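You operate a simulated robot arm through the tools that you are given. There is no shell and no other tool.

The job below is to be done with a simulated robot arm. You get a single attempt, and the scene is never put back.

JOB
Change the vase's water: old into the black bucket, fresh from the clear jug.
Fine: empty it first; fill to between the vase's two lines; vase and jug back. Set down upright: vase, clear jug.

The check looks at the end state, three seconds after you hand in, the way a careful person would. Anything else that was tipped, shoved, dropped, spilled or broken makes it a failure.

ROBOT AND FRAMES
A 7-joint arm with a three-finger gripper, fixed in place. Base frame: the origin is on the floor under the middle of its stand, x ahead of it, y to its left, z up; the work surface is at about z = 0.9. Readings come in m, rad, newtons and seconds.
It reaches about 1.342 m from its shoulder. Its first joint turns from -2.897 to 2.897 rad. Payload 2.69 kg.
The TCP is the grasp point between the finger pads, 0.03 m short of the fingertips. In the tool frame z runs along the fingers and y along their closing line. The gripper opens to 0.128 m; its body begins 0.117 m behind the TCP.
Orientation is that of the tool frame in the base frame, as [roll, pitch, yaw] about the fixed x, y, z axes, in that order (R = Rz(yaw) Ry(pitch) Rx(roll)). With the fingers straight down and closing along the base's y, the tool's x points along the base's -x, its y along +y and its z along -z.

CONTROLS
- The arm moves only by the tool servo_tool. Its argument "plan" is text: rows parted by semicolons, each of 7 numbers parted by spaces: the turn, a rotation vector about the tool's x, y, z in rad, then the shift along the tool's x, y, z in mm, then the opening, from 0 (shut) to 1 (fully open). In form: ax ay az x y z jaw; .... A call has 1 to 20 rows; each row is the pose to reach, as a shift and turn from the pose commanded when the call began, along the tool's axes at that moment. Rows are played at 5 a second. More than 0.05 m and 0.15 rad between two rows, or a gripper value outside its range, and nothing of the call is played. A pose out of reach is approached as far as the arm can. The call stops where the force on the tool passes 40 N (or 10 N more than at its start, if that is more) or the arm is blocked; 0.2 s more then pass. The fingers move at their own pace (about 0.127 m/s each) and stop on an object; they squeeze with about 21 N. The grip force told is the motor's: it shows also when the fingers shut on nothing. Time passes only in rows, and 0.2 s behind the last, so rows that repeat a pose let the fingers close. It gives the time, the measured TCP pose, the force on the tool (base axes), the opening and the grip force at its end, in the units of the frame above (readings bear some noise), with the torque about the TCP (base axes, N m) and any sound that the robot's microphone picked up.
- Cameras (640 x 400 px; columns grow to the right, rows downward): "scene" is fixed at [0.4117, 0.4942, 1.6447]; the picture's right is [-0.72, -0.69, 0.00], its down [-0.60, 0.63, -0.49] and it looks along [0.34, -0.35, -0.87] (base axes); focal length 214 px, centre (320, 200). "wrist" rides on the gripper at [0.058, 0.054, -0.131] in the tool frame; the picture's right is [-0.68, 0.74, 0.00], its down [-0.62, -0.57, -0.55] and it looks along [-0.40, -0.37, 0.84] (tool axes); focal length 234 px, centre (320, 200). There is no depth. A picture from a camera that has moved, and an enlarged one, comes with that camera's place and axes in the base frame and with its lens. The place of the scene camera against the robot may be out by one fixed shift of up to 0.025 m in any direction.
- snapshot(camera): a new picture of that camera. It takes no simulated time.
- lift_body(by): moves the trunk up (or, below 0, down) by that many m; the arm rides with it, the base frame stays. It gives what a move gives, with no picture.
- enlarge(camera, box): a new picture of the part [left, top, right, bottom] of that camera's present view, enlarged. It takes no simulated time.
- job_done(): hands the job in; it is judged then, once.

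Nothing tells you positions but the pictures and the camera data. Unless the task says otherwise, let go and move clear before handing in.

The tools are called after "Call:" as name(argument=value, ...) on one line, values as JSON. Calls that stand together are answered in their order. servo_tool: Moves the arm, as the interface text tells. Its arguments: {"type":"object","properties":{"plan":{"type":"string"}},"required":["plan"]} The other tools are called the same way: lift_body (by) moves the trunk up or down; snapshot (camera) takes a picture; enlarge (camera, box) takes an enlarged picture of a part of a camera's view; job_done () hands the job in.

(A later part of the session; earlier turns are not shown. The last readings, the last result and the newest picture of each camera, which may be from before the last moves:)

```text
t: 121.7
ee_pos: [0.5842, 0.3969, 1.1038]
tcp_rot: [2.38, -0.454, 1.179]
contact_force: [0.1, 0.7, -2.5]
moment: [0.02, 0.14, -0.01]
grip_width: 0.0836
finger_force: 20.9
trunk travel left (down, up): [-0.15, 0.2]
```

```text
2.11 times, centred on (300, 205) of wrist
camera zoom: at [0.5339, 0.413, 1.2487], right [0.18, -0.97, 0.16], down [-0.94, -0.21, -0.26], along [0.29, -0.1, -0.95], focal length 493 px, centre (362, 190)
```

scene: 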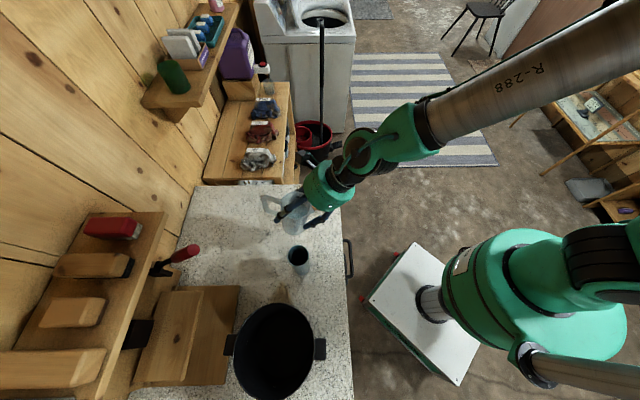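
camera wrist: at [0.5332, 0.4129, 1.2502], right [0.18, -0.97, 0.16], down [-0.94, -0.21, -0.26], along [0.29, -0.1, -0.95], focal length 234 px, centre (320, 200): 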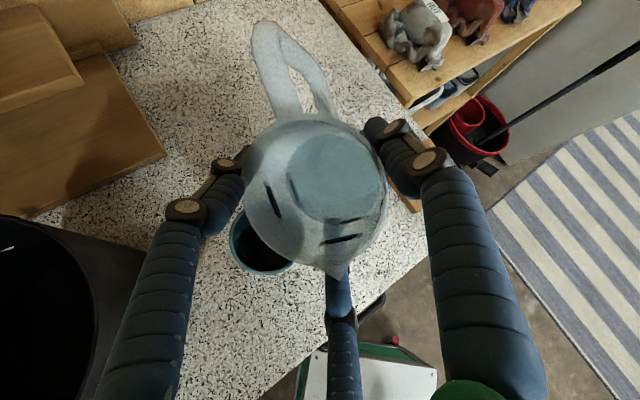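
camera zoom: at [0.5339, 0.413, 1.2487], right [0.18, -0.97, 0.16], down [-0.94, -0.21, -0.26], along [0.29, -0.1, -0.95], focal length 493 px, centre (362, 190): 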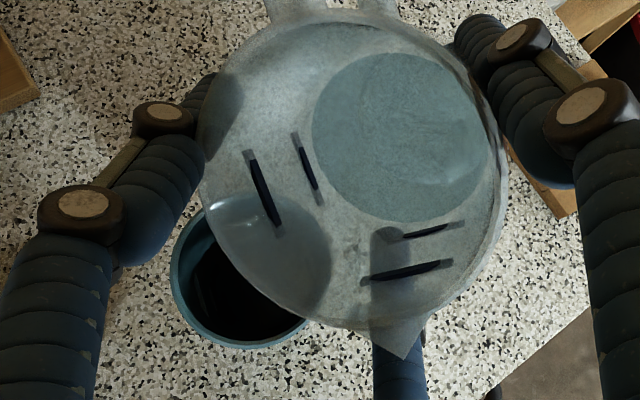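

The jug's level is now about 35 mm lower than at the start, which suggests roughly 150 mL in the vase. I'll average several weight readings to confirm.

Call:
servo_tool(plan="0 0 0 0 0 0 0; 0 0 0 0 0 0 0")

Call:
servo_tool(plan="0 0 0 0 0 0 0; 0 0 0 0 0 0 0")

Call:
servo_tool(plan="0 0 0 0 0 0 0; 0 0 0 0 0 0 0")

Call:
servo_tool(plan="0 0 0 0 0 0 0; 0 0 0 0 0 0 0")

Call:
servo_tool(plan="0 0 0 0 0 0 0; 0 0 0 0 0 0 0")

Call:
servo_tool(plan="0 0 0 -1 25 2 0; 0 0 0 -2 45 4 0; 0 0 0 -3 58 8 0; 0 0 0 -3 58 8 0")

Call:
enlarge(camera="scene", box=[288, 238, 312, 260])

Call:
enlarge(camera="wrist", box=[170, 210, 290, 330])

```text
t: 122.3
ee_pos: [0.5839, 0.3973, 1.1051]
tcp_rot: [2.381, -0.455, 1.18]
contact_force: [0.6, 0.4, -2.9]
moment: [-0.01, 0.17, -0.03]
grip_width: 0.0837
finger_force: 20.5
trunk travel left (down, up): [-0.15, 0.2]
```

```text
t: 122.9
ee_pos: [0.585, 0.398, 1.1037]
tcp_rot: [2.382, -0.455, 1.18]
contact_force: [-0.1, 0.0, -3.1]
moment: [0.02, 0.15, -0.04]
grip_width: 0.0838
finger_force: 20.6
trunk travel left (down, up): [-0.15, 0.2]
```

```text
t: 123.5
ee_pos: [0.5838, 0.3975, 1.1026]
tcp_rot: [2.38, -0.456, 1.179]
contact_force: [0.3, -0.2, -2.9]
moment: [0.03, 0.18, -0.02]
grip_width: 0.0835
finger_force: 21.1
trunk travel left (down, up): [-0.15, 0.2]
```

```text
t: 124.1
ee_pos: [0.5848, 0.3988, 1.1035]
tcp_rot: [2.381, -0.454, 1.18]
contact_force: [-0.5, 0.5, -3.5]
moment: [0.0, 0.14, 0.01]
grip_width: 0.0837
finger_force: 20.9
trunk travel left (down, up): [-0.15, 0.2]
```

```text
t: 124.7
ee_pos: [0.5852, 0.3996, 1.1046]
tcp_rot: [2.38, -0.454, 1.181]
contact_force: [-0.4, 0.0, -3.3]
moment: [0.05, 0.14, -0.02]
grip_width: 0.0836
finger_force: 21.1
trunk travel left (down, up): [-0.15, 0.2]
```

```text
t: 125.7
ee_pos: [0.6215, 0.3624, 1.1341]
tcp_rot: [2.381, -0.454, 1.18]
contact_force: [0.0, 0.0, -3.4]
moment: [-0.01, 0.14, 0.0]
grip_width: 0.0833
finger_force: 20.7
trunk travel left (down, up): [-0.15, 0.2]
```

```text
16.00 times, centred on (300, 249) of scene
camera zoom: at [0.4117, 0.4942, 1.6447], right [-0.72, -0.69, 0.0], down [-0.6, 0.63, -0.49], along [0.34, -0.35, -0.87], focal length 3432 px, centre (640, -584)
```

zoom: 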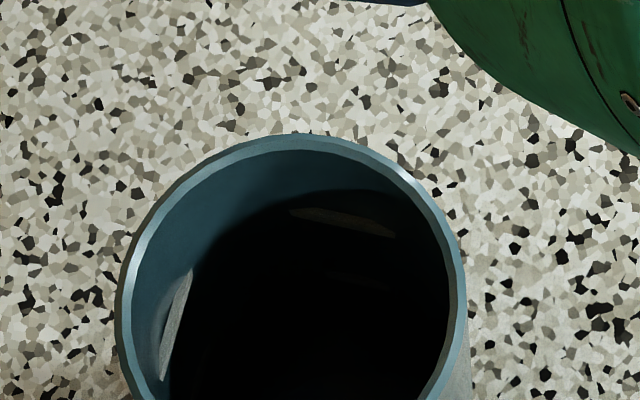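

```text
3.33 times, centred on (230, 270) of wrist
camera zoom: at [0.5706, 0.3774, 1.2775], right [0.18, -0.97, 0.16], down [-0.94, -0.21, -0.26], along [0.29, -0.1, -0.95], focal length 781 px, centre (620, -33)
```

zoom: 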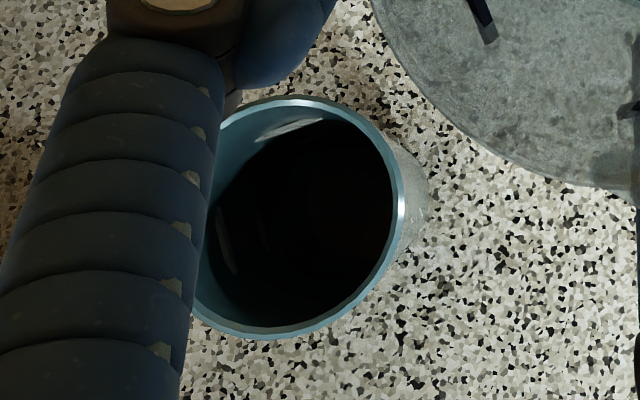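

By weight roughly 125 mL and by level roughly 150 mL has gone over, so the vase should be near or just above its lower line. I'll add about 35 mL more with a slightly larger tilt.

Call:
servo_tool(plan="0 0 0 0.5 -8 -1 0; 0 0 0 1 -22 -3 0; 0 0 0 2 -37 -5 0; 0 0 0 3 -50 -7 0; 0 0 0 3 -57 -8 0; 0 0 0 3 -58 -8 0; 0 0 0 3 -58 -8 0")

Call:
servo_tool(plan="-0.0829 0 -0.0559 0 0 0 0; -0.1658 0 -0.1118 0 0 0 0; -0.2487 0 -0.1677 0 0 0 0; -0.3316 0 -0.2236 0 0 0 0; -0.3316 0 -0.2236 0 0 0 0")

Call:
enlarge(camera="wrist", box=[200, 110, 400, 300])

```text
t: 127.3
ee_pos: [0.5831, 0.3996, 1.1039]
tcp_rot: [2.38, -0.454, 1.178]
contact_force: [-1.2, 0.1, -3.0]
moment: [0.01, 0.13, 0.01]
grip_width: 0.0834
finger_force: 21.0
trunk travel left (down, up): [-0.15, 0.2]
```

```text
t: 128.5
ee_pos: [0.5834, 0.3976, 1.1051]
tcp_rot: [1.997, -0.27, 1.318]
contact_force: [-0.6, -0.3, -3.3]
moment: [-0.04, 0.15, -0.04]
grip_width: 0.0832
finger_force: 20.6
trunk travel left (down, up): [-0.15, 0.2]
```

```text
2.11 times, centred on (300, 205) of wrist
camera zoom: at [0.4954, 0.4515, 1.22], right [0.09, -0.88, 0.46], down [-0.84, -0.32, -0.44], along [0.54, -0.35, -0.77], focal length 493 px, centre (362, 190)
```

zoom: 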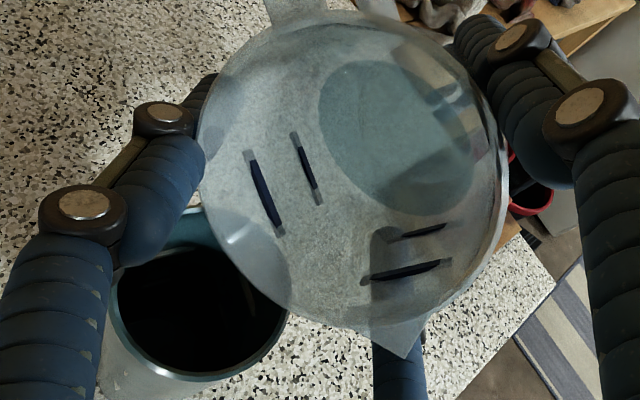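

Call:
servo_tool(plan="-0.0207 0 -0.014 0 -0.5 0 0; -0.0415 0 -0.028 0 -1 0 0; -0.0415 0 -0.028 0 -1 0 0; -0.0415 0 -0.028 0 -1 0 0")

Call:
enlarge(camera="wrist", box=[200, 110, 400, 300])

Call:
servo_tool(plan="0.0829 0 0.0559 0 0 0 0; 0.1658 0 0.1118 0 0 0 0; 0.2487 0 0.1677 0 0 0 0; 0.3316 0 0.2236 0 0 0 0; 0.373 0 0.2515 0 0 0 0; 0.373 0 0.2515 0 0 0 0")

Call:
enlarge(camera="wrist", box=[200, 110, 400, 300])

```text
t: 129.5
ee_pos: [0.5835, 0.4, 1.1032]
tcp_rot: [1.953, -0.244, 1.33]
contact_force: [-1.1, 0.8, -2.7]
moment: [0.03, 0.15, -0.02]
grip_width: 0.0835
finger_force: 21.0
trunk travel left (down, up): [-0.15, 0.2]
```

```text
2.11 times, centred on (300, 205) of wrist
camera zoom: at [0.4912, 0.4561, 1.214], right [0.07, -0.86, 0.5], down [-0.82, -0.33, -0.46], along [0.56, -0.38, -0.73], focal length 493 px, centre (362, 190)
```

zoom: 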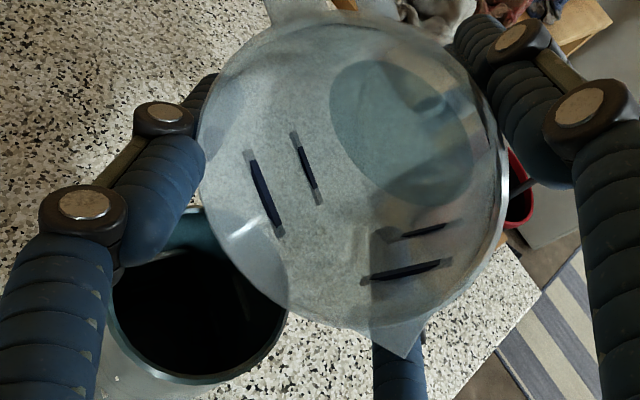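

```text
t: 130.9
ee_pos: [0.5836, 0.4, 1.1031]
tcp_rot: [2.379, -0.453, 1.179]
contact_force: [0.4, 0.4, -2.9]
moment: [0.02, 0.15, 0.05]
grip_width: 0.0831
finger_force: 20.7
trunk travel left (down, up): [-0.15, 0.2]
```

```text
2.11 times, centred on (300, 205) of wrist
camera zoom: at [0.533, 0.4139, 1.2482], right [0.18, -0.97, 0.16], down [-0.94, -0.21, -0.26], along [0.29, -0.1, -0.95], focal length 493 px, centre (362, 190)
```

zoom: 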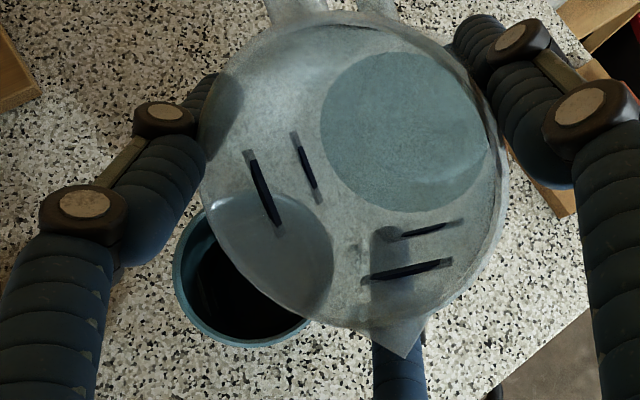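

Call:
servo_tool(plan="0 0 0 -1 25 2 0; 0 0 0 -2 45 4 0; 0 0 0 -3 58 8 0; 0 0 0 -3 58 8 0")

Call:
servo_tool(plan="0 0 0 0 0 0 0; 0 0 0 0 0 0 0")

Call:
servo_tool(plan="0 0 0 0 0 0 0; 0 0 0 0 0 0 0")

Call:
servo_tool(plan="0 0 0 0 0 0 0; 0 0 0 0 0 0 0")

Call:
servo_tool(plan="0 0 0 0 0 0 0; 0 0 0 0 0 0 0")

Call:
servo_tool(plan="0 0 0 0 0 0 0; 0 0 0 0 0 0 0")

Call:
servo_tool(plan="0 0 0 0 0 0 0; 0 0 0 0 0 0 0")

Call:
servo_tool(plan="0 0 0 0 0 0 0; 0 0 0 0 0 0 0")

Call:
enlarge(camera="scene", box=[288, 238, 312, 260])

Call:
enlarge(camera="wrist", box=[195, 235, 265, 315])

```text
t: 131.9
ee_pos: [0.6228, 0.3642, 1.1338]
tcp_rot: [2.381, -0.454, 1.181]
contact_force: [0.1, -0.4, -2.9]
moment: [-0.01, 0.14, 0.01]
grip_width: 0.0829
finger_force: 21.0
trunk travel left (down, up): [-0.15, 0.2]
```

```text
t: 132.5
ee_pos: [0.622, 0.3647, 1.1335]
tcp_rot: [2.382, -0.453, 1.179]
contact_force: [0.6, 0.0, -2.7]
moment: [0.02, 0.14, 0.02]
grip_width: 0.0832
finger_force: 21.1
trunk travel left (down, up): [-0.15, 0.2]
```

```text
t: 133.1
ee_pos: [0.621, 0.3644, 1.1344]
tcp_rot: [2.381, -0.453, 1.179]
contact_force: [-0.4, -0.1, -3.2]
moment: [0.02, 0.13, -0.01]
grip_width: 0.0832
finger_force: 20.7
trunk travel left (down, up): [-0.15, 0.2]
```

```text
t: 133.7
ee_pos: [0.6211, 0.3646, 1.134]
tcp_rot: [2.38, -0.453, 1.18]
contact_force: [0.4, -0.3, -2.6]
moment: [-0.01, 0.16, -0.01]
grip_width: 0.0831
finger_force: 20.8
trunk travel left (down, up): [-0.15, 0.2]
```

```text
t: 134.3
ee_pos: [0.621, 0.3644, 1.1336]
tcp_rot: [2.382, -0.454, 1.181]
contact_force: [0.5, -0.6, -3.2]
moment: [-0.01, 0.12, 0.0]
grip_width: 0.083
finger_force: 21.1
trunk travel left (down, up): [-0.15, 0.2]
```

```text
t: 134.9
ee_pos: [0.6204, 0.3648, 1.1327]
tcp_rot: [2.381, -0.453, 1.18]
contact_force: [0.6, -0.7, -2.9]
moment: [0.03, 0.08, 0.01]
grip_width: 0.0832
finger_force: 21.4
trunk travel left (down, up): [-0.15, 0.2]
```

```text
t: 135.5
ee_pos: [0.6222, 0.3645, 1.1315]
tcp_rot: [2.38, -0.453, 1.181]
contact_force: [-0.5, 1.1, -1.6]
moment: [0.01, 0.1, 0.01]
grip_width: 0.083
finger_force: 20.5
trunk travel left (down, up): [-0.15, 0.2]
```

```text
t: 136.1
ee_pos: [0.6223, 0.3639, 1.1333]
tcp_rot: [2.38, -0.454, 1.181]
contact_force: [-0.3, -0.4, -3.4]
moment: [0.0, 0.13, 0.03]
grip_width: 0.0832
finger_force: 21.2
trunk travel left (down, up): [-0.15, 0.2]
```

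```text
16.00 times, centred on (300, 249) of scene
camera zoom: at [0.4117, 0.4942, 1.6447], right [-0.72, -0.69, 0.0], down [-0.6, 0.63, -0.49], along [0.34, -0.35, -0.87], focal length 3432 px, centre (640, -584)
```

zoom: 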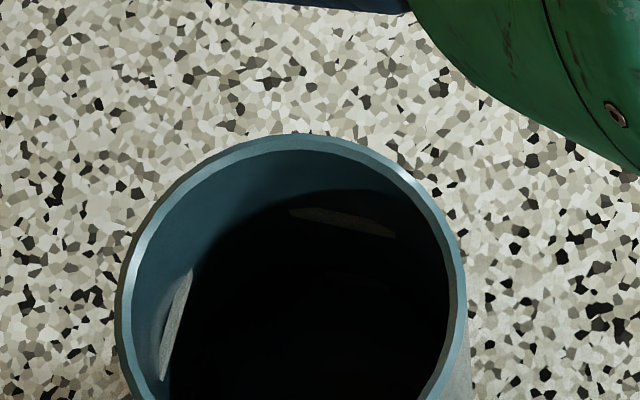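

```text
5.00 times, centred on (230, 275) of wrist
camera zoom: at [0.571, 0.3798, 1.2781], right [0.18, -0.97, 0.16], down [-0.94, -0.21, -0.26], along [0.29, -0.1, -0.95], focal length 1171 px, centre (770, -175)
```

zoom: 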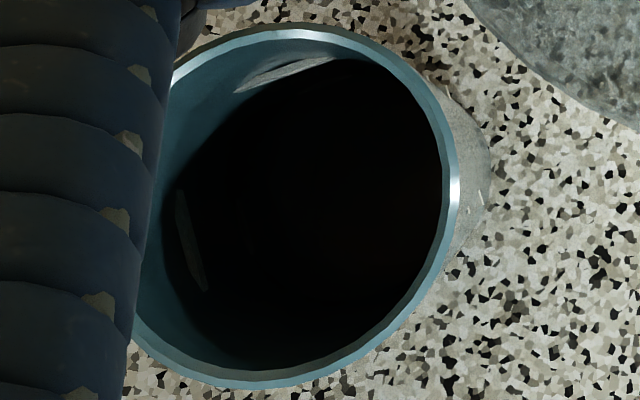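

Call:
enlarge(camera="wrist", box=[212, 255, 248, 295])

Call:
enlarge(camera="wrist", box=[228, 245, 258, 285])

Call:
enlarge(camera="scene", box=[293, 244, 309, 262])

```text
10.00 times, centred on (230, 275) of wrist
camera zoom: at [0.571, 0.3798, 1.2781], right [0.18, -0.97, 0.16], down [-0.94, -0.21, -0.26], along [0.29, -0.1, -0.95], focal length 2342 px, centre (1220, -550)
```

zoom: 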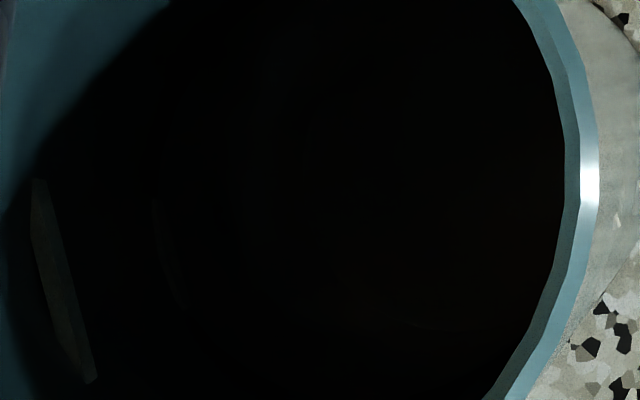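

```text
10.00 times, centred on (243, 265) of wrist
camera zoom: at [0.571, 0.3798, 1.2781], right [0.18, -0.97, 0.16], down [-0.94, -0.21, -0.26], along [0.29, -0.1, -0.95], focal length 2342 px, centre (1090, -450)
```

zoom: 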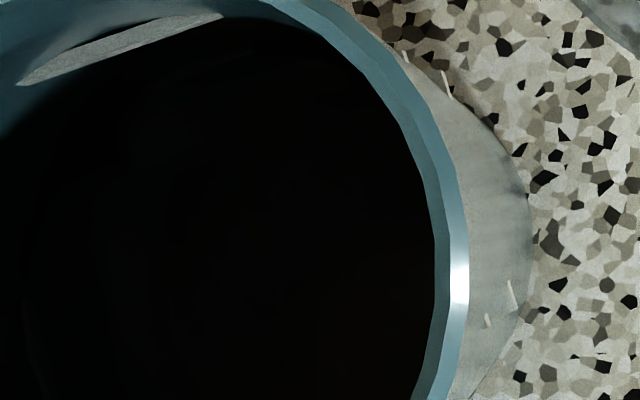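

```text
16.00 times, centred on (301, 253) of scene
camera zoom: at [0.4117, 0.4942, 1.6447], right [-0.72, -0.69, 0.0], down [-0.6, 0.63, -0.49], along [0.34, -0.35, -0.87], focal length 3432 px, centre (624, -648)
```

zoom: 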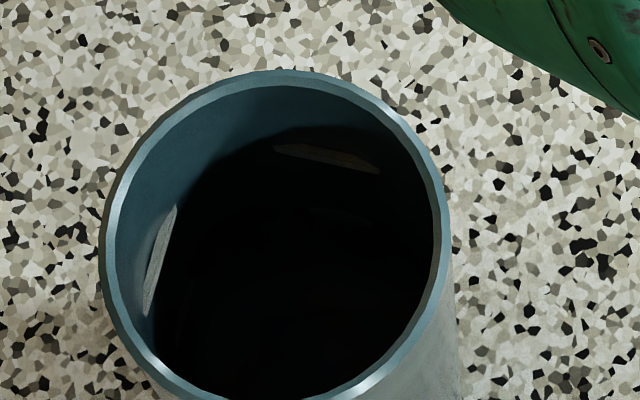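

Weight says about 150 mL and the jug's level about 175 mL — close to midway between the vase's lines for its size. Now I roll the jug back upright at this spot, right of the vase.

Call:
servo_tool(plan="0.0555 0 0.0375 0 0 0 0; 0.1111 0 0.0749 0 0 0 0; 0.1666 0 0.1124 0 0 0 0; 0.2222 0 0.1498 0 0 0 0; 0.2777 0 0.1873 0 0 0 0; 0.3333 0 0.2247 0 0 0 0; 0.3888 0 0.2622 0 0 0 0; 0.4444 0 0.2996 0 0 0 0; 0.4999 0 0.3371 0 0 0 0; 0.5554 0 0.3745 0 0 0 0; 0.5554 0 0.3745 0 0 0 0")

Call:
snapshot(camera="wrist")

Call:
snapshot(camera="scene")

```text
t: 138.5
ee_pos: [0.6182, 0.3626, 1.1328]
tcp_rot: [-3.14, -0.593, 0.784]
contact_force: [-0.5, -0.7, -1.9]
moment: [-0.05, 0.05, 0.01]
grip_width: 0.0829
finger_force: 21.2
out of reach, approached as far as the arm can: row 8, 9
trunk travel left (down, up): [-0.15, 0.2]
```

```text
taken
camera wrist: at [0.6388, 0.3076, 1.2749], right [0.12, -0.92, -0.38], down [-0.98, -0.18, 0.11], along [-0.17, 0.36, -0.92], focal length 234 px, centre (320, 200)
```

wrist: 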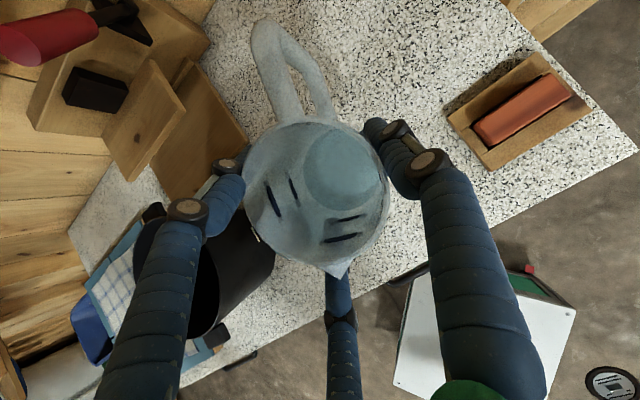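

```text
taken
```

scene: 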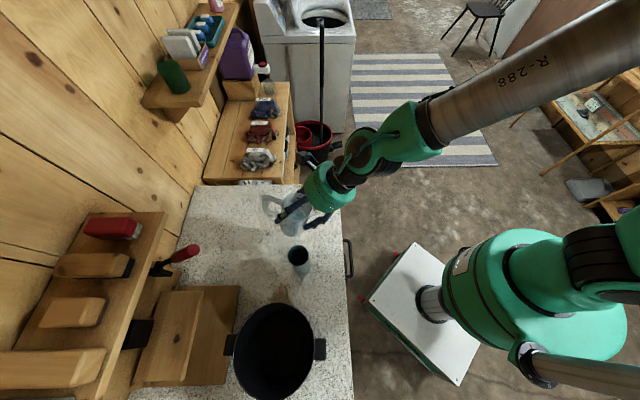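

The jug is upright-ish again. Before setting it down I'll check its true tilt in the hand from the scene camera.

Call:
enlarge(camera="scene", box=[250, 175, 340, 245])

Call:
enlarge(camera="wrist", box=[220, 0, 420, 290])

```text
5.71 times, centred on (295, 210) of scene
camera zoom: at [0.4117, 0.4942, 1.6447], right [-0.72, -0.69, 0.0], down [-0.6, 0.63, -0.49], along [0.34, -0.35, -0.87], focal length 1226 px, centre (463, 143)
```

zoom: 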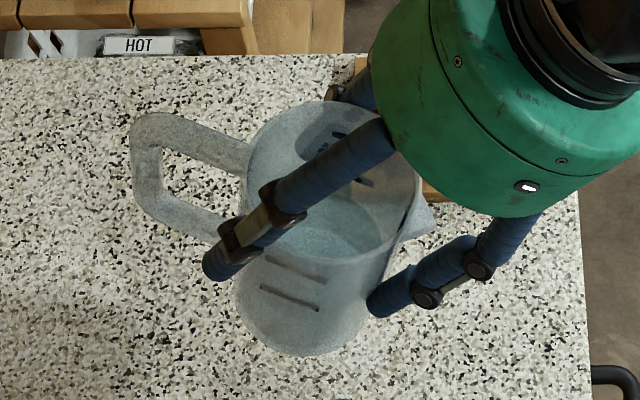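

```text
1.38 times, centred on (320, 145) of wrist
camera zoom: at [0.6388, 0.3076, 1.2749], right [0.12, -0.92, -0.38], down [-0.98, -0.18, 0.11], along [-0.17, 0.36, -0.92], focal length 323 px, centre (320, 276)
```

zoom: 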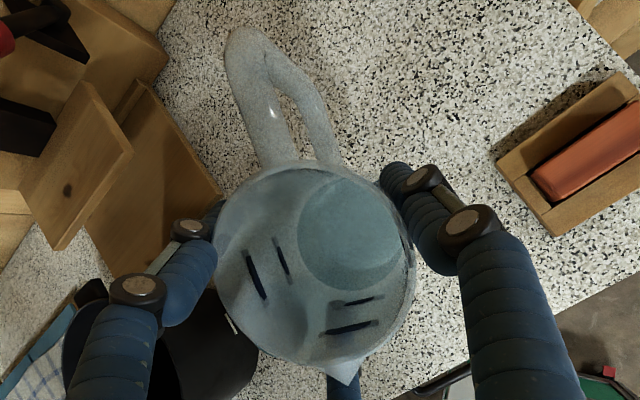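

The jug actually leans about 12° toward the robot (my earlier correction went the wrong way). I'll try reducing the hand's lean to bring it truly upright.

Call:
servo_tool(plan="0 -0.03 0 0 0 0 0; 0 -0.07 0 0 0 0 0; 0 -0.11 0 0 0 0 0; 0 -0.15 0 0 0 0 0; 0 -0.15 0 0 0 0 0")

```text
t: 139.7
ee_pos: [0.6205, 0.3637, 1.1328]
tcp_rot: [-3.142, -0.444, 0.784]
contact_force: [-0.9, 0.3, -2.8]
moment: [-0.01, 0.06, 0.01]
grip_width: 0.0827
finger_force: 21.2
trunk travel left (down, up): [-0.15, 0.2]
```

Call:
servo_tool(plan="0 -0.03 0 0 0 0 0; 0 -0.06 0 0 0 0 0; 0 -0.06 0 0 0 0 0")

Call:
enlarge(camera="scene", box=[250, 175, 340, 245])

Call:
snapshot(camera="wrist")

```text
t: 140.5
ee_pos: [0.6206, 0.3635, 1.1325]
tcp_rot: [3.142, -0.414, 0.783]
contact_force: [0.3, 0.7, -3.7]
moment: [-0.03, 0.07, -0.01]
grip_width: 0.0827
finger_force: 21.5
trunk travel left (down, up): [-0.15, 0.2]
```

```text
5.71 times, centred on (295, 210) of scene
camera zoom: at [0.4117, 0.4942, 1.6447], right [-0.72, -0.69, 0.0], down [-0.6, 0.63, -0.49], along [0.34, -0.35, -0.87], focal length 1226 px, centre (463, 143)
```

zoom: 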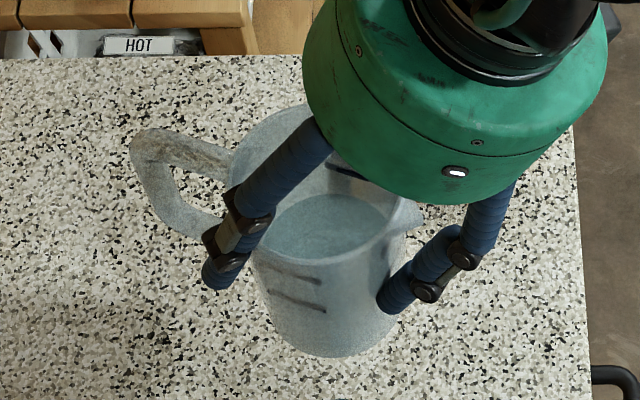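

```text
taken
camera wrist: at [0.6582, 0.3272, 1.2765], right [0.08, -0.96, -0.27], down [-0.95, -0.15, 0.26], along [-0.29, 0.24, -0.93], focal length 234 px, centre (320, 200)
```

wrist: 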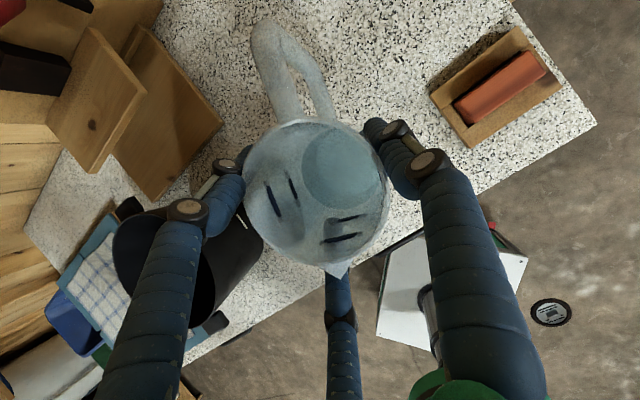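

Now within about 3° of vertical. One more small correction, then carry it back above its original spot.

Call:
servo_tool(plan="0 -0.02 0 0 0 0 0; 0 -0.04 0 0 0 0 0; 0 -0.04 0 0 0 0 0; 0 -0.04 0 0 0 0 0")

Call:
enlarge(camera="scene", box=[250, 175, 340, 245])

```text
t: 141.5
ee_pos: [0.6202, 0.3649, 1.1329]
tcp_rot: [3.141, -0.414, 0.785]
contact_force: [0.5, 0.1, -2.5]
moment: [-0.01, 0.07, -0.01]
grip_width: 0.0825
finger_force: 20.6
out of reach, approached as far as the arm can: row 1, 2, 3, 4
trunk travel left (down, up): [-0.15, 0.2]
```

```text
5.71 times, centred on (295, 210) of scene
camera zoom: at [0.4117, 0.4942, 1.6447], right [-0.72, -0.69, 0.0], down [-0.6, 0.63, -0.49], along [0.34, -0.35, -0.87], focal length 1226 px, centre (463, 143)
```

zoom: 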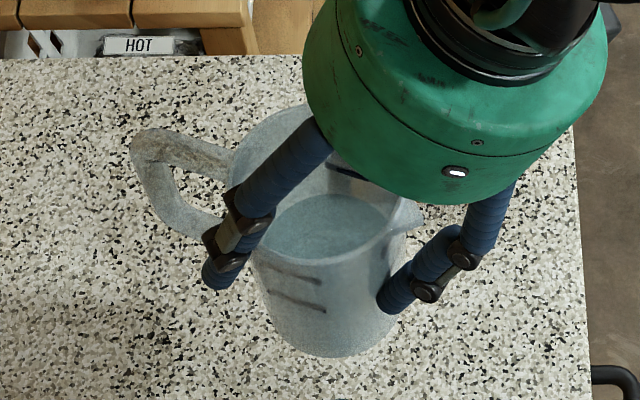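

I'll move the jug sideways above its original place at this height, then use the trunk to lower it so the arm's joints needn't change.

Call:
servo_tool(plan="0 0 0 2 4 1 0; 0 0 0 6 12 3 0; 0 0 0 12 23 5.5 0; 0 0 0 18 34 8 0; 0 0 0 24 45 10.5 0; 0 0 0 27.5 52 12 0; 0 0 0 28.6 53.8 12.6 0; 0 0 0 28.6 53.8 12.6 0")

Call:
snapshot(camera="wrist")

Call:
enlarge(camera="scene", box=[240, 150, 340, 240])

```text
t: 143.3
ee_pos: [0.6806, 0.3478, 1.1319]
tcp_rot: [-3.139, -0.414, 0.785]
contact_force: [0.2, -0.3, -2.5]
moment: [-0.03, 0.11, -0.04]
grip_width: 0.0825
finger_force: 21.4
trunk travel left (down, up): [-0.15, 0.2]
```

```text
taken
camera wrist: at [0.7181, 0.3117, 1.2762], right [0.08, -0.96, -0.27], down [-0.95, -0.15, 0.26], along [-0.29, 0.24, -0.93], focal length 234 px, centre (320, 200)
```

wrist: 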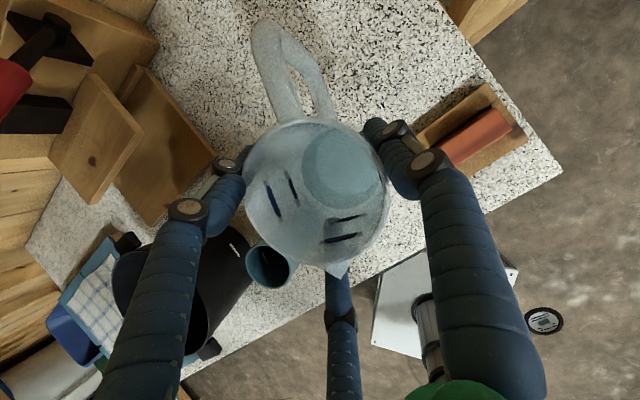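

```text
4.44 times, centred on (290, 195) of scene
camera zoom: at [0.4117, 0.4942, 1.6447], right [-0.72, -0.69, 0.0], down [-0.6, 0.63, -0.49], along [0.34, -0.35, -0.87], focal length 953 px, centre (453, 222)
```

zoom: 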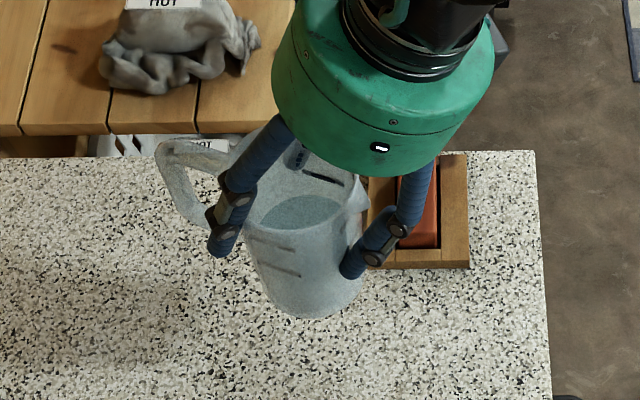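

Position reached. Now I'll try turning about 11° back about the vertical to restore the jug's original handle direction.

Call:
servo_tool(plan="0.0201 0 -0.0458 0 0 0 0; 0.0402 0 -0.0915 0 0 0 0; 0.0604 0 -0.1373 0 0 0 0; 0.0805 0 -0.183 0 0 0 0; 0.0805 0 -0.183 0 0 0 0")

Call:
snapshot(camera="wrist")

Call:
enlarge(camera="scene", box=[240, 150, 340, 240])

```text
t: 144.5
ee_pos: [0.6807, 0.3481, 1.132]
tcp_rot: [-3.139, -0.414, 0.983]
contact_force: [-0.4, 0.3, -2.7]
moment: [-0.02, 0.1, -0.01]
grip_width: 0.0826
finger_force: 20.5
trunk travel left (down, up): [-0.15, 0.2]
```

```text
taken
camera wrist: at [0.7255, 0.3196, 1.2759], right [0.27, -0.92, -0.27], down [-0.9, -0.34, 0.26], along [-0.33, 0.18, -0.93], focal length 234 px, centre (320, 200)
```

wrist: 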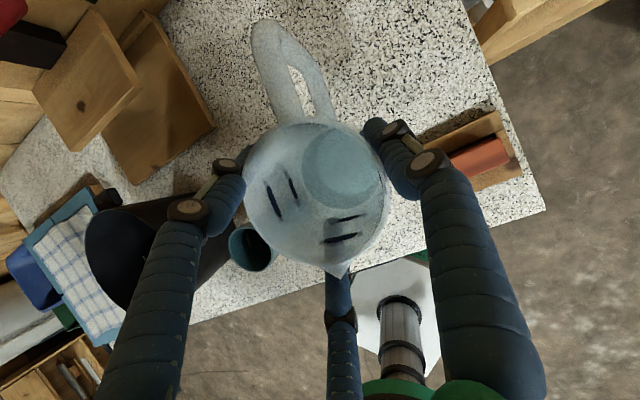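

```text
4.44 times, centred on (290, 195) of scene
camera zoom: at [0.4117, 0.4942, 1.6447], right [-0.72, -0.69, 0.0], down [-0.6, 0.63, -0.49], along [0.34, -0.35, -0.87], focal length 953 px, centre (453, 222)
```

zoom: 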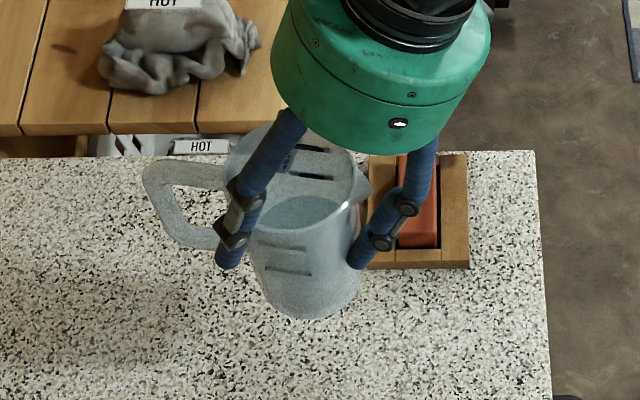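

Call:
enlarge(camera="scene", box=[270, 170, 330, 222])

```text
7.69 times, centred on (300, 196) of scene
camera zoom: at [0.4117, 0.4942, 1.6447], right [-0.72, -0.69, 0.0], down [-0.6, 0.63, -0.49], along [0.34, -0.35, -0.87], focal length 1650 px, centre (474, 231)
```

zoom: 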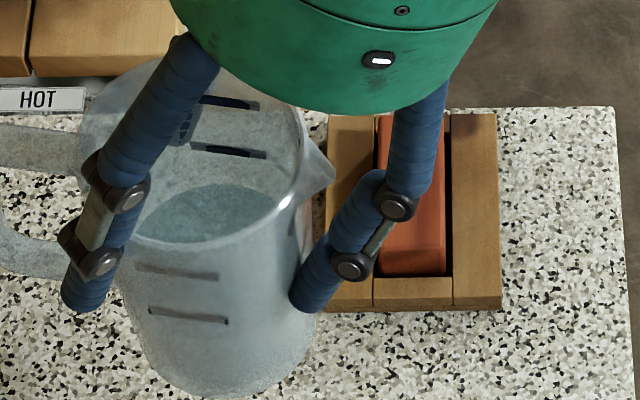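

The marks inside the jug indicate the level fell by about one mark spacing, roughly 150 mL. With the hand away from the vase, I'll compare its interior to the earlier empty view.

Call:
enlarge(camera="scene", box=[280, 235, 320, 285])

Call:
enlarge(camera="scene", box=[292, 240, 312, 258])

Call:
enlarge(camera="wrist", box=[225, 220, 280, 280])

```text
8.00 times, centred on (300, 260) of scene
camera zoom: at [0.4117, 0.4942, 1.6447], right [-0.72, -0.69, 0.0], down [-0.6, 0.63, -0.49], along [0.34, -0.35, -0.87], focal length 1716 px, centre (480, -280)
```

zoom: 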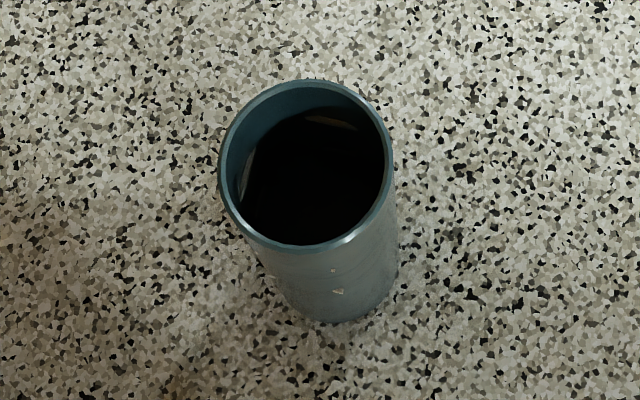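

```text
16.00 times, centred on (302, 249) of scene
camera zoom: at [0.4117, 0.4942, 1.6447], right [-0.72, -0.69, 0.0], down [-0.6, 0.63, -0.49], along [0.34, -0.35, -0.87], focal length 3432 px, centre (608, -584)
```

zoom: 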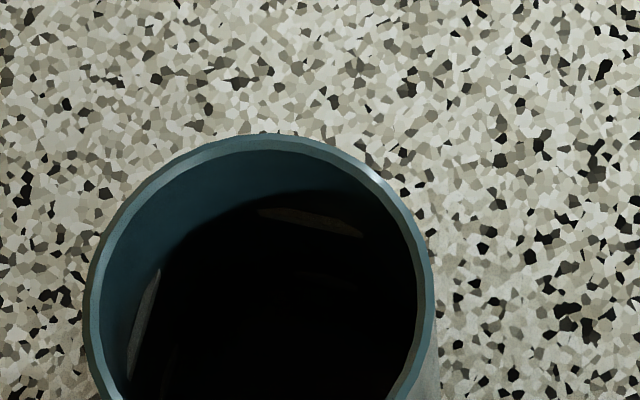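

```text
6.67 times, centred on (252, 250) of wrist
camera zoom: at [0.7255, 0.3196, 1.2759], right [0.27, -0.92, -0.27], down [-0.9, -0.34, 0.26], along [-0.33, 0.18, -0.93], focal length 1561 px, centre (770, -133)
```

zoom: 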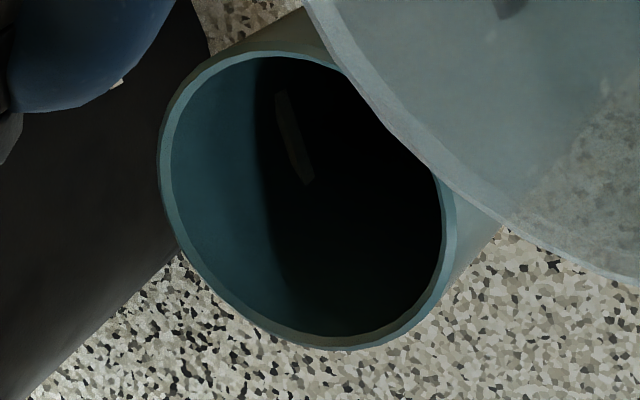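

My best estimate is about 152 mL in the vase, against a window of roughly 133–219 mL between its lines, so I'd like about 20 mL more to be safely in the middle. I'll retrace the same path: undo the turn and move back right of the vase.

Call:
servo_tool(plan="-0.0201 0 0.0458 0 0 0 0; -0.0402 0 0.0915 -2 -5 -1 0; -0.0604 0 0.1373 -5 -15 -2 0; -0.0805 0 0.183 -8 -26 -3.5 0; -0.0805 0 0.183 -12 -38 -5 0; -0.0805 0 0.183 -15.5 -49 -6.7 0; -0.0805 0 0.183 -17.7 -57 -7.7 0; -0.0805 0 0.183 -18.3 -58.9 -8 0; -0.0805 0 0.183 -18.3 -58.9 -8 0")

Call:
servo_tool(plan="0 0.045 0 0 0 0 0; 0 0.09 0 0 0 0 0; 0 0.135 0 0 0 0 0; 0 0.179 0 0 0 0 0; 0 0.179 0 0 0 0 0")

```text
t: 146.5
ee_pos: [0.6206, 0.3652, 1.1314]
tcp_rot: [-3.142, -0.413, 0.785]
contact_force: [-0.4, -0.4, -3.5]
moment: [-0.01, 0.08, 0.02]
grip_width: 0.0822
finger_force: 20.8
trunk travel left (down, up): [-0.15, 0.2]
```

```text
t: 147.7
ee_pos: [0.62, 0.3643, 1.1336]
tcp_rot: [-3.14, -0.591, 0.783]
contact_force: [0.1, 0.1, -2.5]
moment: [-0.05, 0.1, -0.01]
grip_width: 0.0824
finger_force: 21.3
trunk travel left (down, up): [-0.15, 0.2]
```

Call:
servo_tool(plan="-0.0555 0 -0.0375 0 0 0 0; -0.1111 0 -0.0749 0 0 0 0; -0.1666 0 -0.1124 0 0 0 0; -0.2222 0 -0.1498 0 0 0 0; -0.2777 0 -0.1873 0 0 0 0; -0.3333 0 -0.2247 0 0 0 0; -0.3888 0 -0.2622 0 0 0 0; -0.4444 0 -0.2996 0 0 0 0; -0.4999 0 -0.3371 0 0 0 0; -0.5554 0 -0.3745 0 0 0 0; -0.5554 0 -0.3745 0 0 0 0")

Call:
snapshot(camera="wrist")

```text
t: 150.1
ee_pos: [0.6196, 0.3648, 1.1346]
tcp_rot: [2.378, -0.451, 1.18]
contact_force: [0.1, 1.4, -2.9]
moment: [-0.02, 0.16, 0.0]
grip_width: 0.0823
finger_force: 21.2
out of reach, approached as far as the arm can: row 3, 4, 5
trunk travel left (down, up): [-0.15, 0.2]
```

```text
taken
camera wrist: at [0.57, 0.38, 1.2777], right [0.18, -0.97, 0.16], down [-0.94, -0.21, -0.26], along [0.29, -0.11, -0.95], focal length 234 px, centre (320, 200)
```

wrist: 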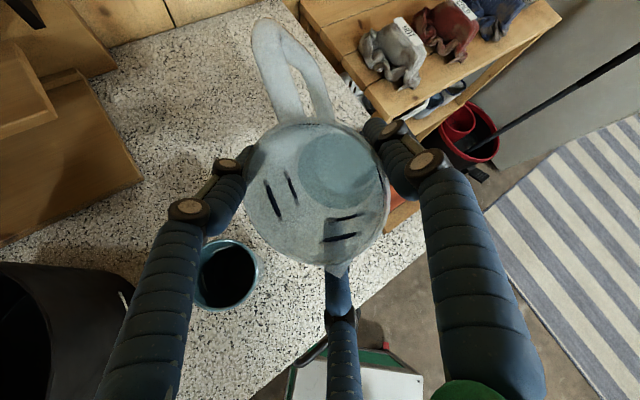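

Call:
servo_tool(plan="0 0 0 0.5 -8 -1 0; 0 0 0 1 -22 -3 0; 0 0 0 2 -37 -5 0; 0 0 0 3 -50 -7 0; 0 0 0 3 -57 -8 0; 0 0 0 3 -58 -8 0; 0 0 0 3 -58 -8 0")

Call:
servo_tool(plan="-0.0829 0 -0.0559 0 0 0 0; -0.1658 0 -0.1118 0 -0.5 0 0; -0.2487 0 -0.1677 0 -1 0 0; -0.3316 0 -0.2236 0 -1.5 0 0; -0.3316 0 -0.2236 0 -1.5 0 0")

Call:
snapshot(camera="wrist")

Call:
enlarge(camera="wrist", box=[200, 110, 400, 300])

```text
t: 151.7
ee_pos: [0.5852, 0.4001, 1.1046]
tcp_rot: [2.381, -0.451, 1.179]
contact_force: [0.5, 0.5, -2.4]
moment: [0.02, 0.16, 0.01]
grip_width: 0.082
finger_force: 21.0
trunk travel left (down, up): [-0.15, 0.2]
```

```text
t: 152.9
ee_pos: [0.5818, 0.4021, 1.1028]
tcp_rot: [1.997, -0.272, 1.319]
contact_force: [0.7, 0.3, -3.3]
moment: [-0.01, 0.12, -0.04]
grip_width: 0.0822
finger_force: 20.7
trunk travel left (down, up): [-0.15, 0.2]
```

```text
taken
camera wrist: at [0.495, 0.4537, 1.2181], right [0.09, -0.88, 0.47], down [-0.84, -0.32, -0.44], along [0.54, -0.35, -0.77], focal length 234 px, centre (320, 200)
```

wrist: 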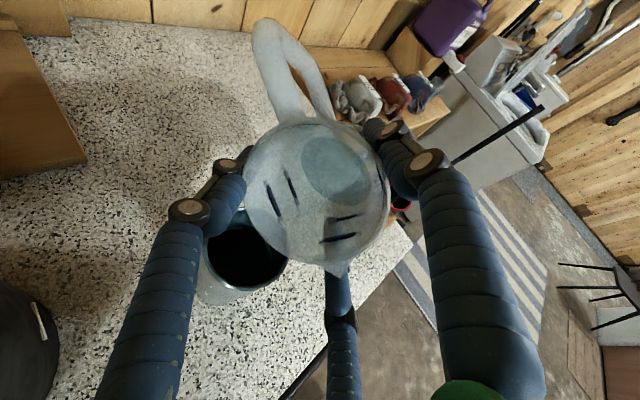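

```text
2.11 times, centred on (300, 205) of wrist
camera zoom: at [0.495, 0.4537, 1.2181], right [0.09, -0.88, 0.47], down [-0.84, -0.32, -0.44], along [0.54, -0.35, -0.77], focal length 493 px, centre (362, 190)
```

zoom: 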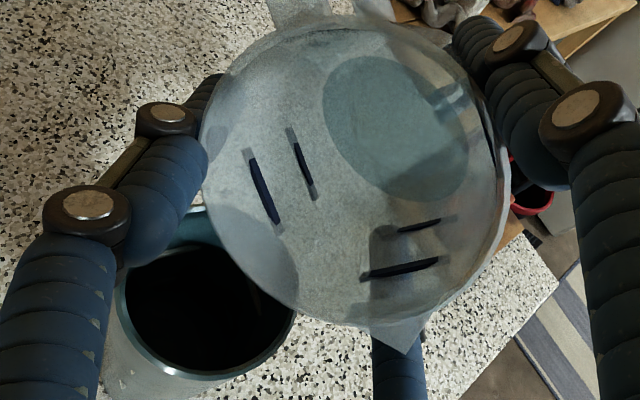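

Back at the third-pour angle with no flow. I'll edge right 3 mm and tilt on by the last small amounts.

Call:
servo_tool(plan="-0.0207 0 -0.014 -0.8 0.7 1.1 0; -0.0415 0 -0.028 -1.5 1.4 2.2 0; -0.0415 0 -0.028 -1.5 1.4 2.2 0")

Call:
enlarge(camera="wrist", box=[200, 110, 400, 300])

Call:
servo_tool(plan="-0.0108 0 -0.0073 0 0 0 0; -0.0216 0 -0.0145 0 0 0 0; -0.0216 0 -0.0145 0 0 0 0")

Call:
enlarge(camera="wrist", box=[200, 110, 400, 300])

```text
t: 153.7
ee_pos: [0.5848, 0.3999, 1.1016]
tcp_rot: [1.953, -0.247, 1.332]
contact_force: [0.1, 0.7, -2.3]
moment: [-0.04, 0.14, 0.0]
grip_width: 0.0821
finger_force: 20.9
trunk travel left (down, up): [-0.15, 0.2]
```

```text
2.11 times, centred on (300, 205) of wrist
camera zoom: at [0.493, 0.4553, 1.2129], right [0.07, -0.86, 0.5], down [-0.82, -0.33, -0.46], along [0.56, -0.38, -0.73], focal length 493 px, centre (362, 190)
```

zoom: 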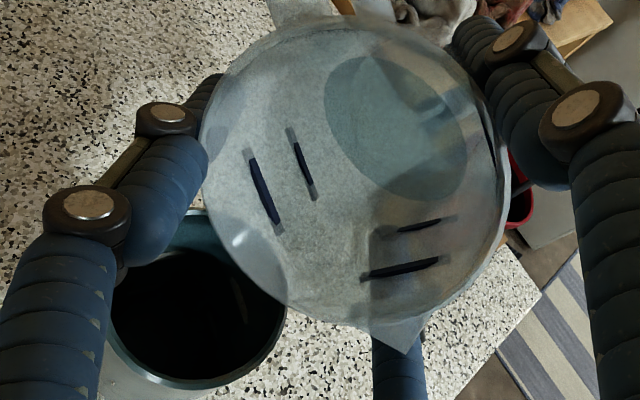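

```text
t: 154.5
ee_pos: [0.5849, 0.3986, 1.1039]
tcp_rot: [1.93, -0.232, 1.336]
contact_force: [-0.9, -0.5, -2.6]
moment: [-0.02, 0.16, 0.01]
grip_width: 0.0821
finger_force: 21.0
trunk travel left (down, up): [-0.15, 0.2]
```

```text
2.11 times, centred on (300, 205) of wrist
camera zoom: at [0.4903, 0.457, 1.2106], right [0.06, -0.85, 0.52], down [-0.81, -0.34, -0.47], along [0.58, -0.39, -0.72], focal length 493 px, centre (362, 190)
```

zoom: 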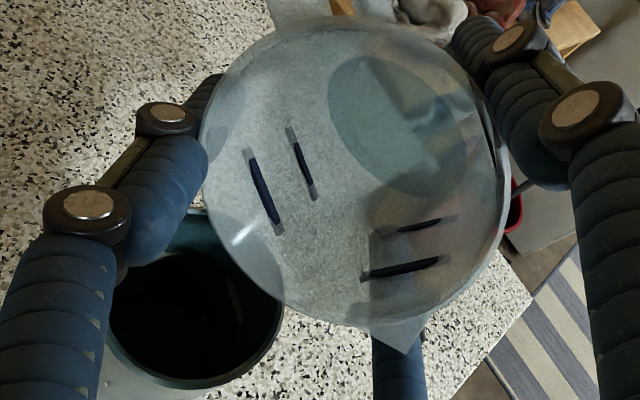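

A little more flowed and stopped. Rolling back, then moving right and reading the weight again.

Call:
servo_tool(plan="0.0829 0 0.0559 0 0 0 0; 0.1658 0 0.1118 0 0 0 0; 0.2487 0 0.1677 0 0 0 0; 0.3316 0 0.2236 0 0 0 0; 0.3946 0 0.2661 0 0 0 0; 0.3946 0 0.2661 0 0 0 0")

Call:
enlarge(camera="wrist", box=[200, 110, 400, 300])

Call:
servo_tool(plan="0 0 0 -1 25 2 0; 0 0 0 -2 45 4 0; 0 0 0 -3 58 8 0; 0 0 0 -3 58 8 0")

Call:
servo_tool(plan="0 0 0 0 0 0 0; 0 0 0 0 0 0 0")

Call:
servo_tool(plan="0 0 0 0 0 0 0; 0 0 0 0 0 0 0")

Call:
servo_tool(plan="0 0 0 0 0 0 0; 0 0 0 0 0 0 0")

Call:
servo_tool(plan="0 0 0 0 0 0 0; 0 0 0 0 0 0 0")

Call:
enlarge(camera="wrist", box=[195, 235, 265, 315])

```text
t: 155.9
ee_pos: [0.5861, 0.3989, 1.1035]
tcp_rot: [2.379, -0.453, 1.181]
contact_force: [-0.2, -0.5, -2.4]
moment: [0.02, 0.15, 0.06]
grip_width: 0.0818
finger_force: 21.2
trunk travel left (down, up): [-0.15, 0.2]
```

```text
2.11 times, centred on (300, 205) of wrist
camera zoom: at [0.5355, 0.4129, 1.2473], right [0.18, -0.97, 0.16], down [-0.94, -0.21, -0.26], along [0.29, -0.1, -0.95], focal length 493 px, centre (362, 190)
```

zoom: 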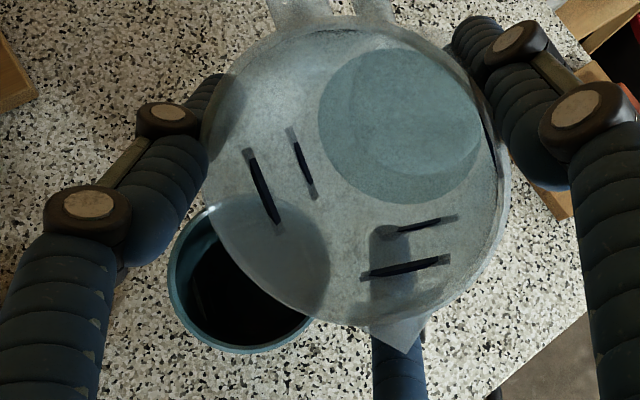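

```text
t: 156.9
ee_pos: [0.6229, 0.3636, 1.1295]
tcp_rot: [2.381, -0.453, 1.18]
contact_force: [0.8, 0.0, -2.8]
moment: [-0.01, 0.15, 0.0]
grip_width: 0.0819
finger_force: 20.7
trunk travel left (down, up): [-0.15, 0.2]
```

```text
t: 157.5
ee_pos: [0.6224, 0.3629, 1.1303]
tcp_rot: [2.38, -0.454, 1.18]
contact_force: [0.2, 0.3, -2.4]
moment: [0.01, 0.16, -0.01]
grip_width: 0.0818
finger_force: 21.0
trunk travel left (down, up): [-0.15, 0.2]
```

```text
t: 158.1
ee_pos: [0.623, 0.364, 1.1305]
tcp_rot: [2.381, -0.452, 1.18]
contact_force: [-0.1, 0.7, -2.6]
moment: [0.02, 0.14, 0.01]
grip_width: 0.0821
finger_force: 21.3
trunk travel left (down, up): [-0.15, 0.2]
```

```text
t: 158.7
ee_pos: [0.622, 0.3633, 1.1315]
tcp_rot: [2.382, -0.453, 1.179]
contact_force: [-0.2, 0.1, -2.5]
moment: [0.01, 0.16, 0.03]
grip_width: 0.0818
finger_force: 21.0
trunk travel left (down, up): [-0.15, 0.2]
```

```text
t: 159.3
ee_pos: [0.6222, 0.3638, 1.1297]
tcp_rot: [2.379, -0.452, 1.179]
contact_force: [-0.1, 0.1, -2.8]
moment: [0.0, 0.13, 0.02]
grip_width: 0.0818
finger_force: 20.8
trunk travel left (down, up): [-0.15, 0.2]
```

```text
5.00 times, centred on (230, 275) of wrist
camera zoom: at [0.572, 0.3789, 1.2751], right [0.18, -0.97, 0.16], down [-0.94, -0.21, -0.26], along [0.29, -0.1, -0.95], focal length 1171 px, centre (770, -175)
```

zoom: 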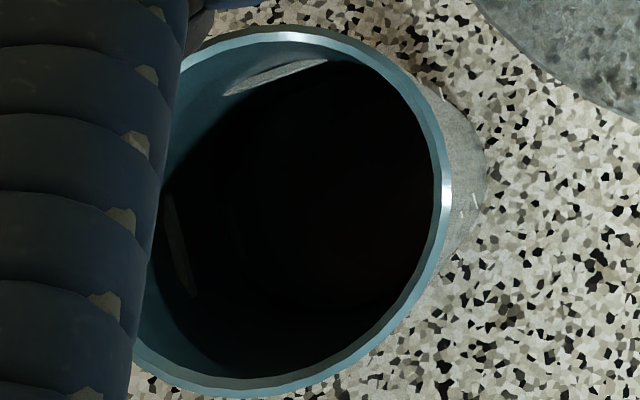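

Load is now about 2.6 N, i.e. about 1.7 N (roughly 175 mL) less than at the start — mid-window. Now I roll the jug upright and return it to its place.

Call:
servo_tool(plan="0.0555 0 0.0375 0 0 0 0; 0.1111 0 0.0749 0 0 0 0; 0.1666 0 0.1124 0 0 0 0; 0.2222 0 0.1498 0 0 0 0; 0.2777 0 0.1873 0 0 0 0; 0.3333 0 0.2247 0 0 0 0; 0.3888 0 0.2622 0 0 0 0; 0.4444 0 0.2996 0 0 0 0; 0.4999 0 0.3371 0 0 0 0; 0.5554 0 0.3745 0 0 0 0; 0.5554 0 0.3745 0 0 0 0")

Call:
servo_tool(plan="0 -0.045 0 0 0 0 0; 0 -0.09 0 0 0 0 0; 0 -0.135 0 0 0 0 0; 0 -0.179 0 0 0 0 0; 0 -0.179 0 0 0 0 0")

Call:
enlarge(camera="scene", box=[250, 175, 340, 245])

Call:
snapshot(camera="wrist")

```text
t: 161.7
ee_pos: [0.6217, 0.3624, 1.1316]
tcp_rot: [-3.138, -0.592, 0.782]
contact_force: [-0.9, 0.1, -3.3]
moment: [0.0, 0.11, 0.02]
grip_width: 0.0815
finger_force: 20.8
out of reach, approached as far as the arm can: row 8, 9
trunk travel left (down, up): [-0.15, 0.2]
```

```text
t: 162.9
ee_pos: [0.6223, 0.3635, 1.1329]
tcp_rot: [3.141, -0.411, 0.784]
contact_force: [-0.4, 0.5, -3.4]
moment: [-0.03, 0.07, -0.03]
grip_width: 0.0814
finger_force: 21.5
trunk travel left (down, up): [-0.15, 0.2]
```

```text
5.71 times, centred on (295, 210) of scene
camera zoom: at [0.4117, 0.4942, 1.6447], right [-0.72, -0.69, 0.0], down [-0.6, 0.63, -0.49], along [0.34, -0.35, -0.87], focal length 1226 px, centre (463, 143)
```

zoom: 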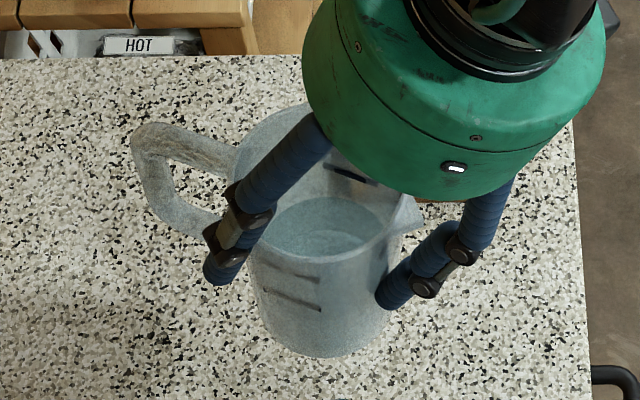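

```text
taken
camera wrist: at [0.66, 0.3259, 1.2756], right [0.08, -0.96, -0.27], down [-0.95, -0.15, 0.26], along [-0.29, 0.24, -0.93], focal length 234 px, centre (320, 200)
```

wrist: 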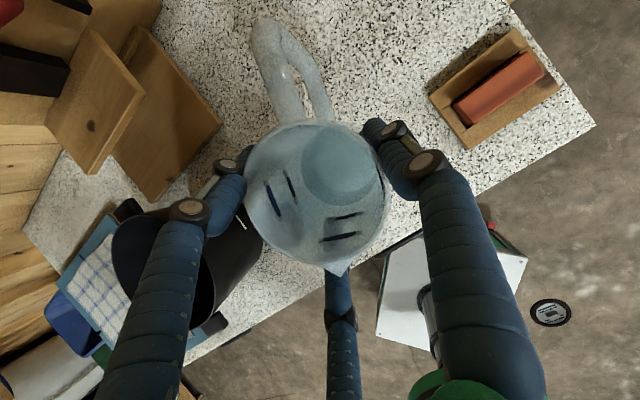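

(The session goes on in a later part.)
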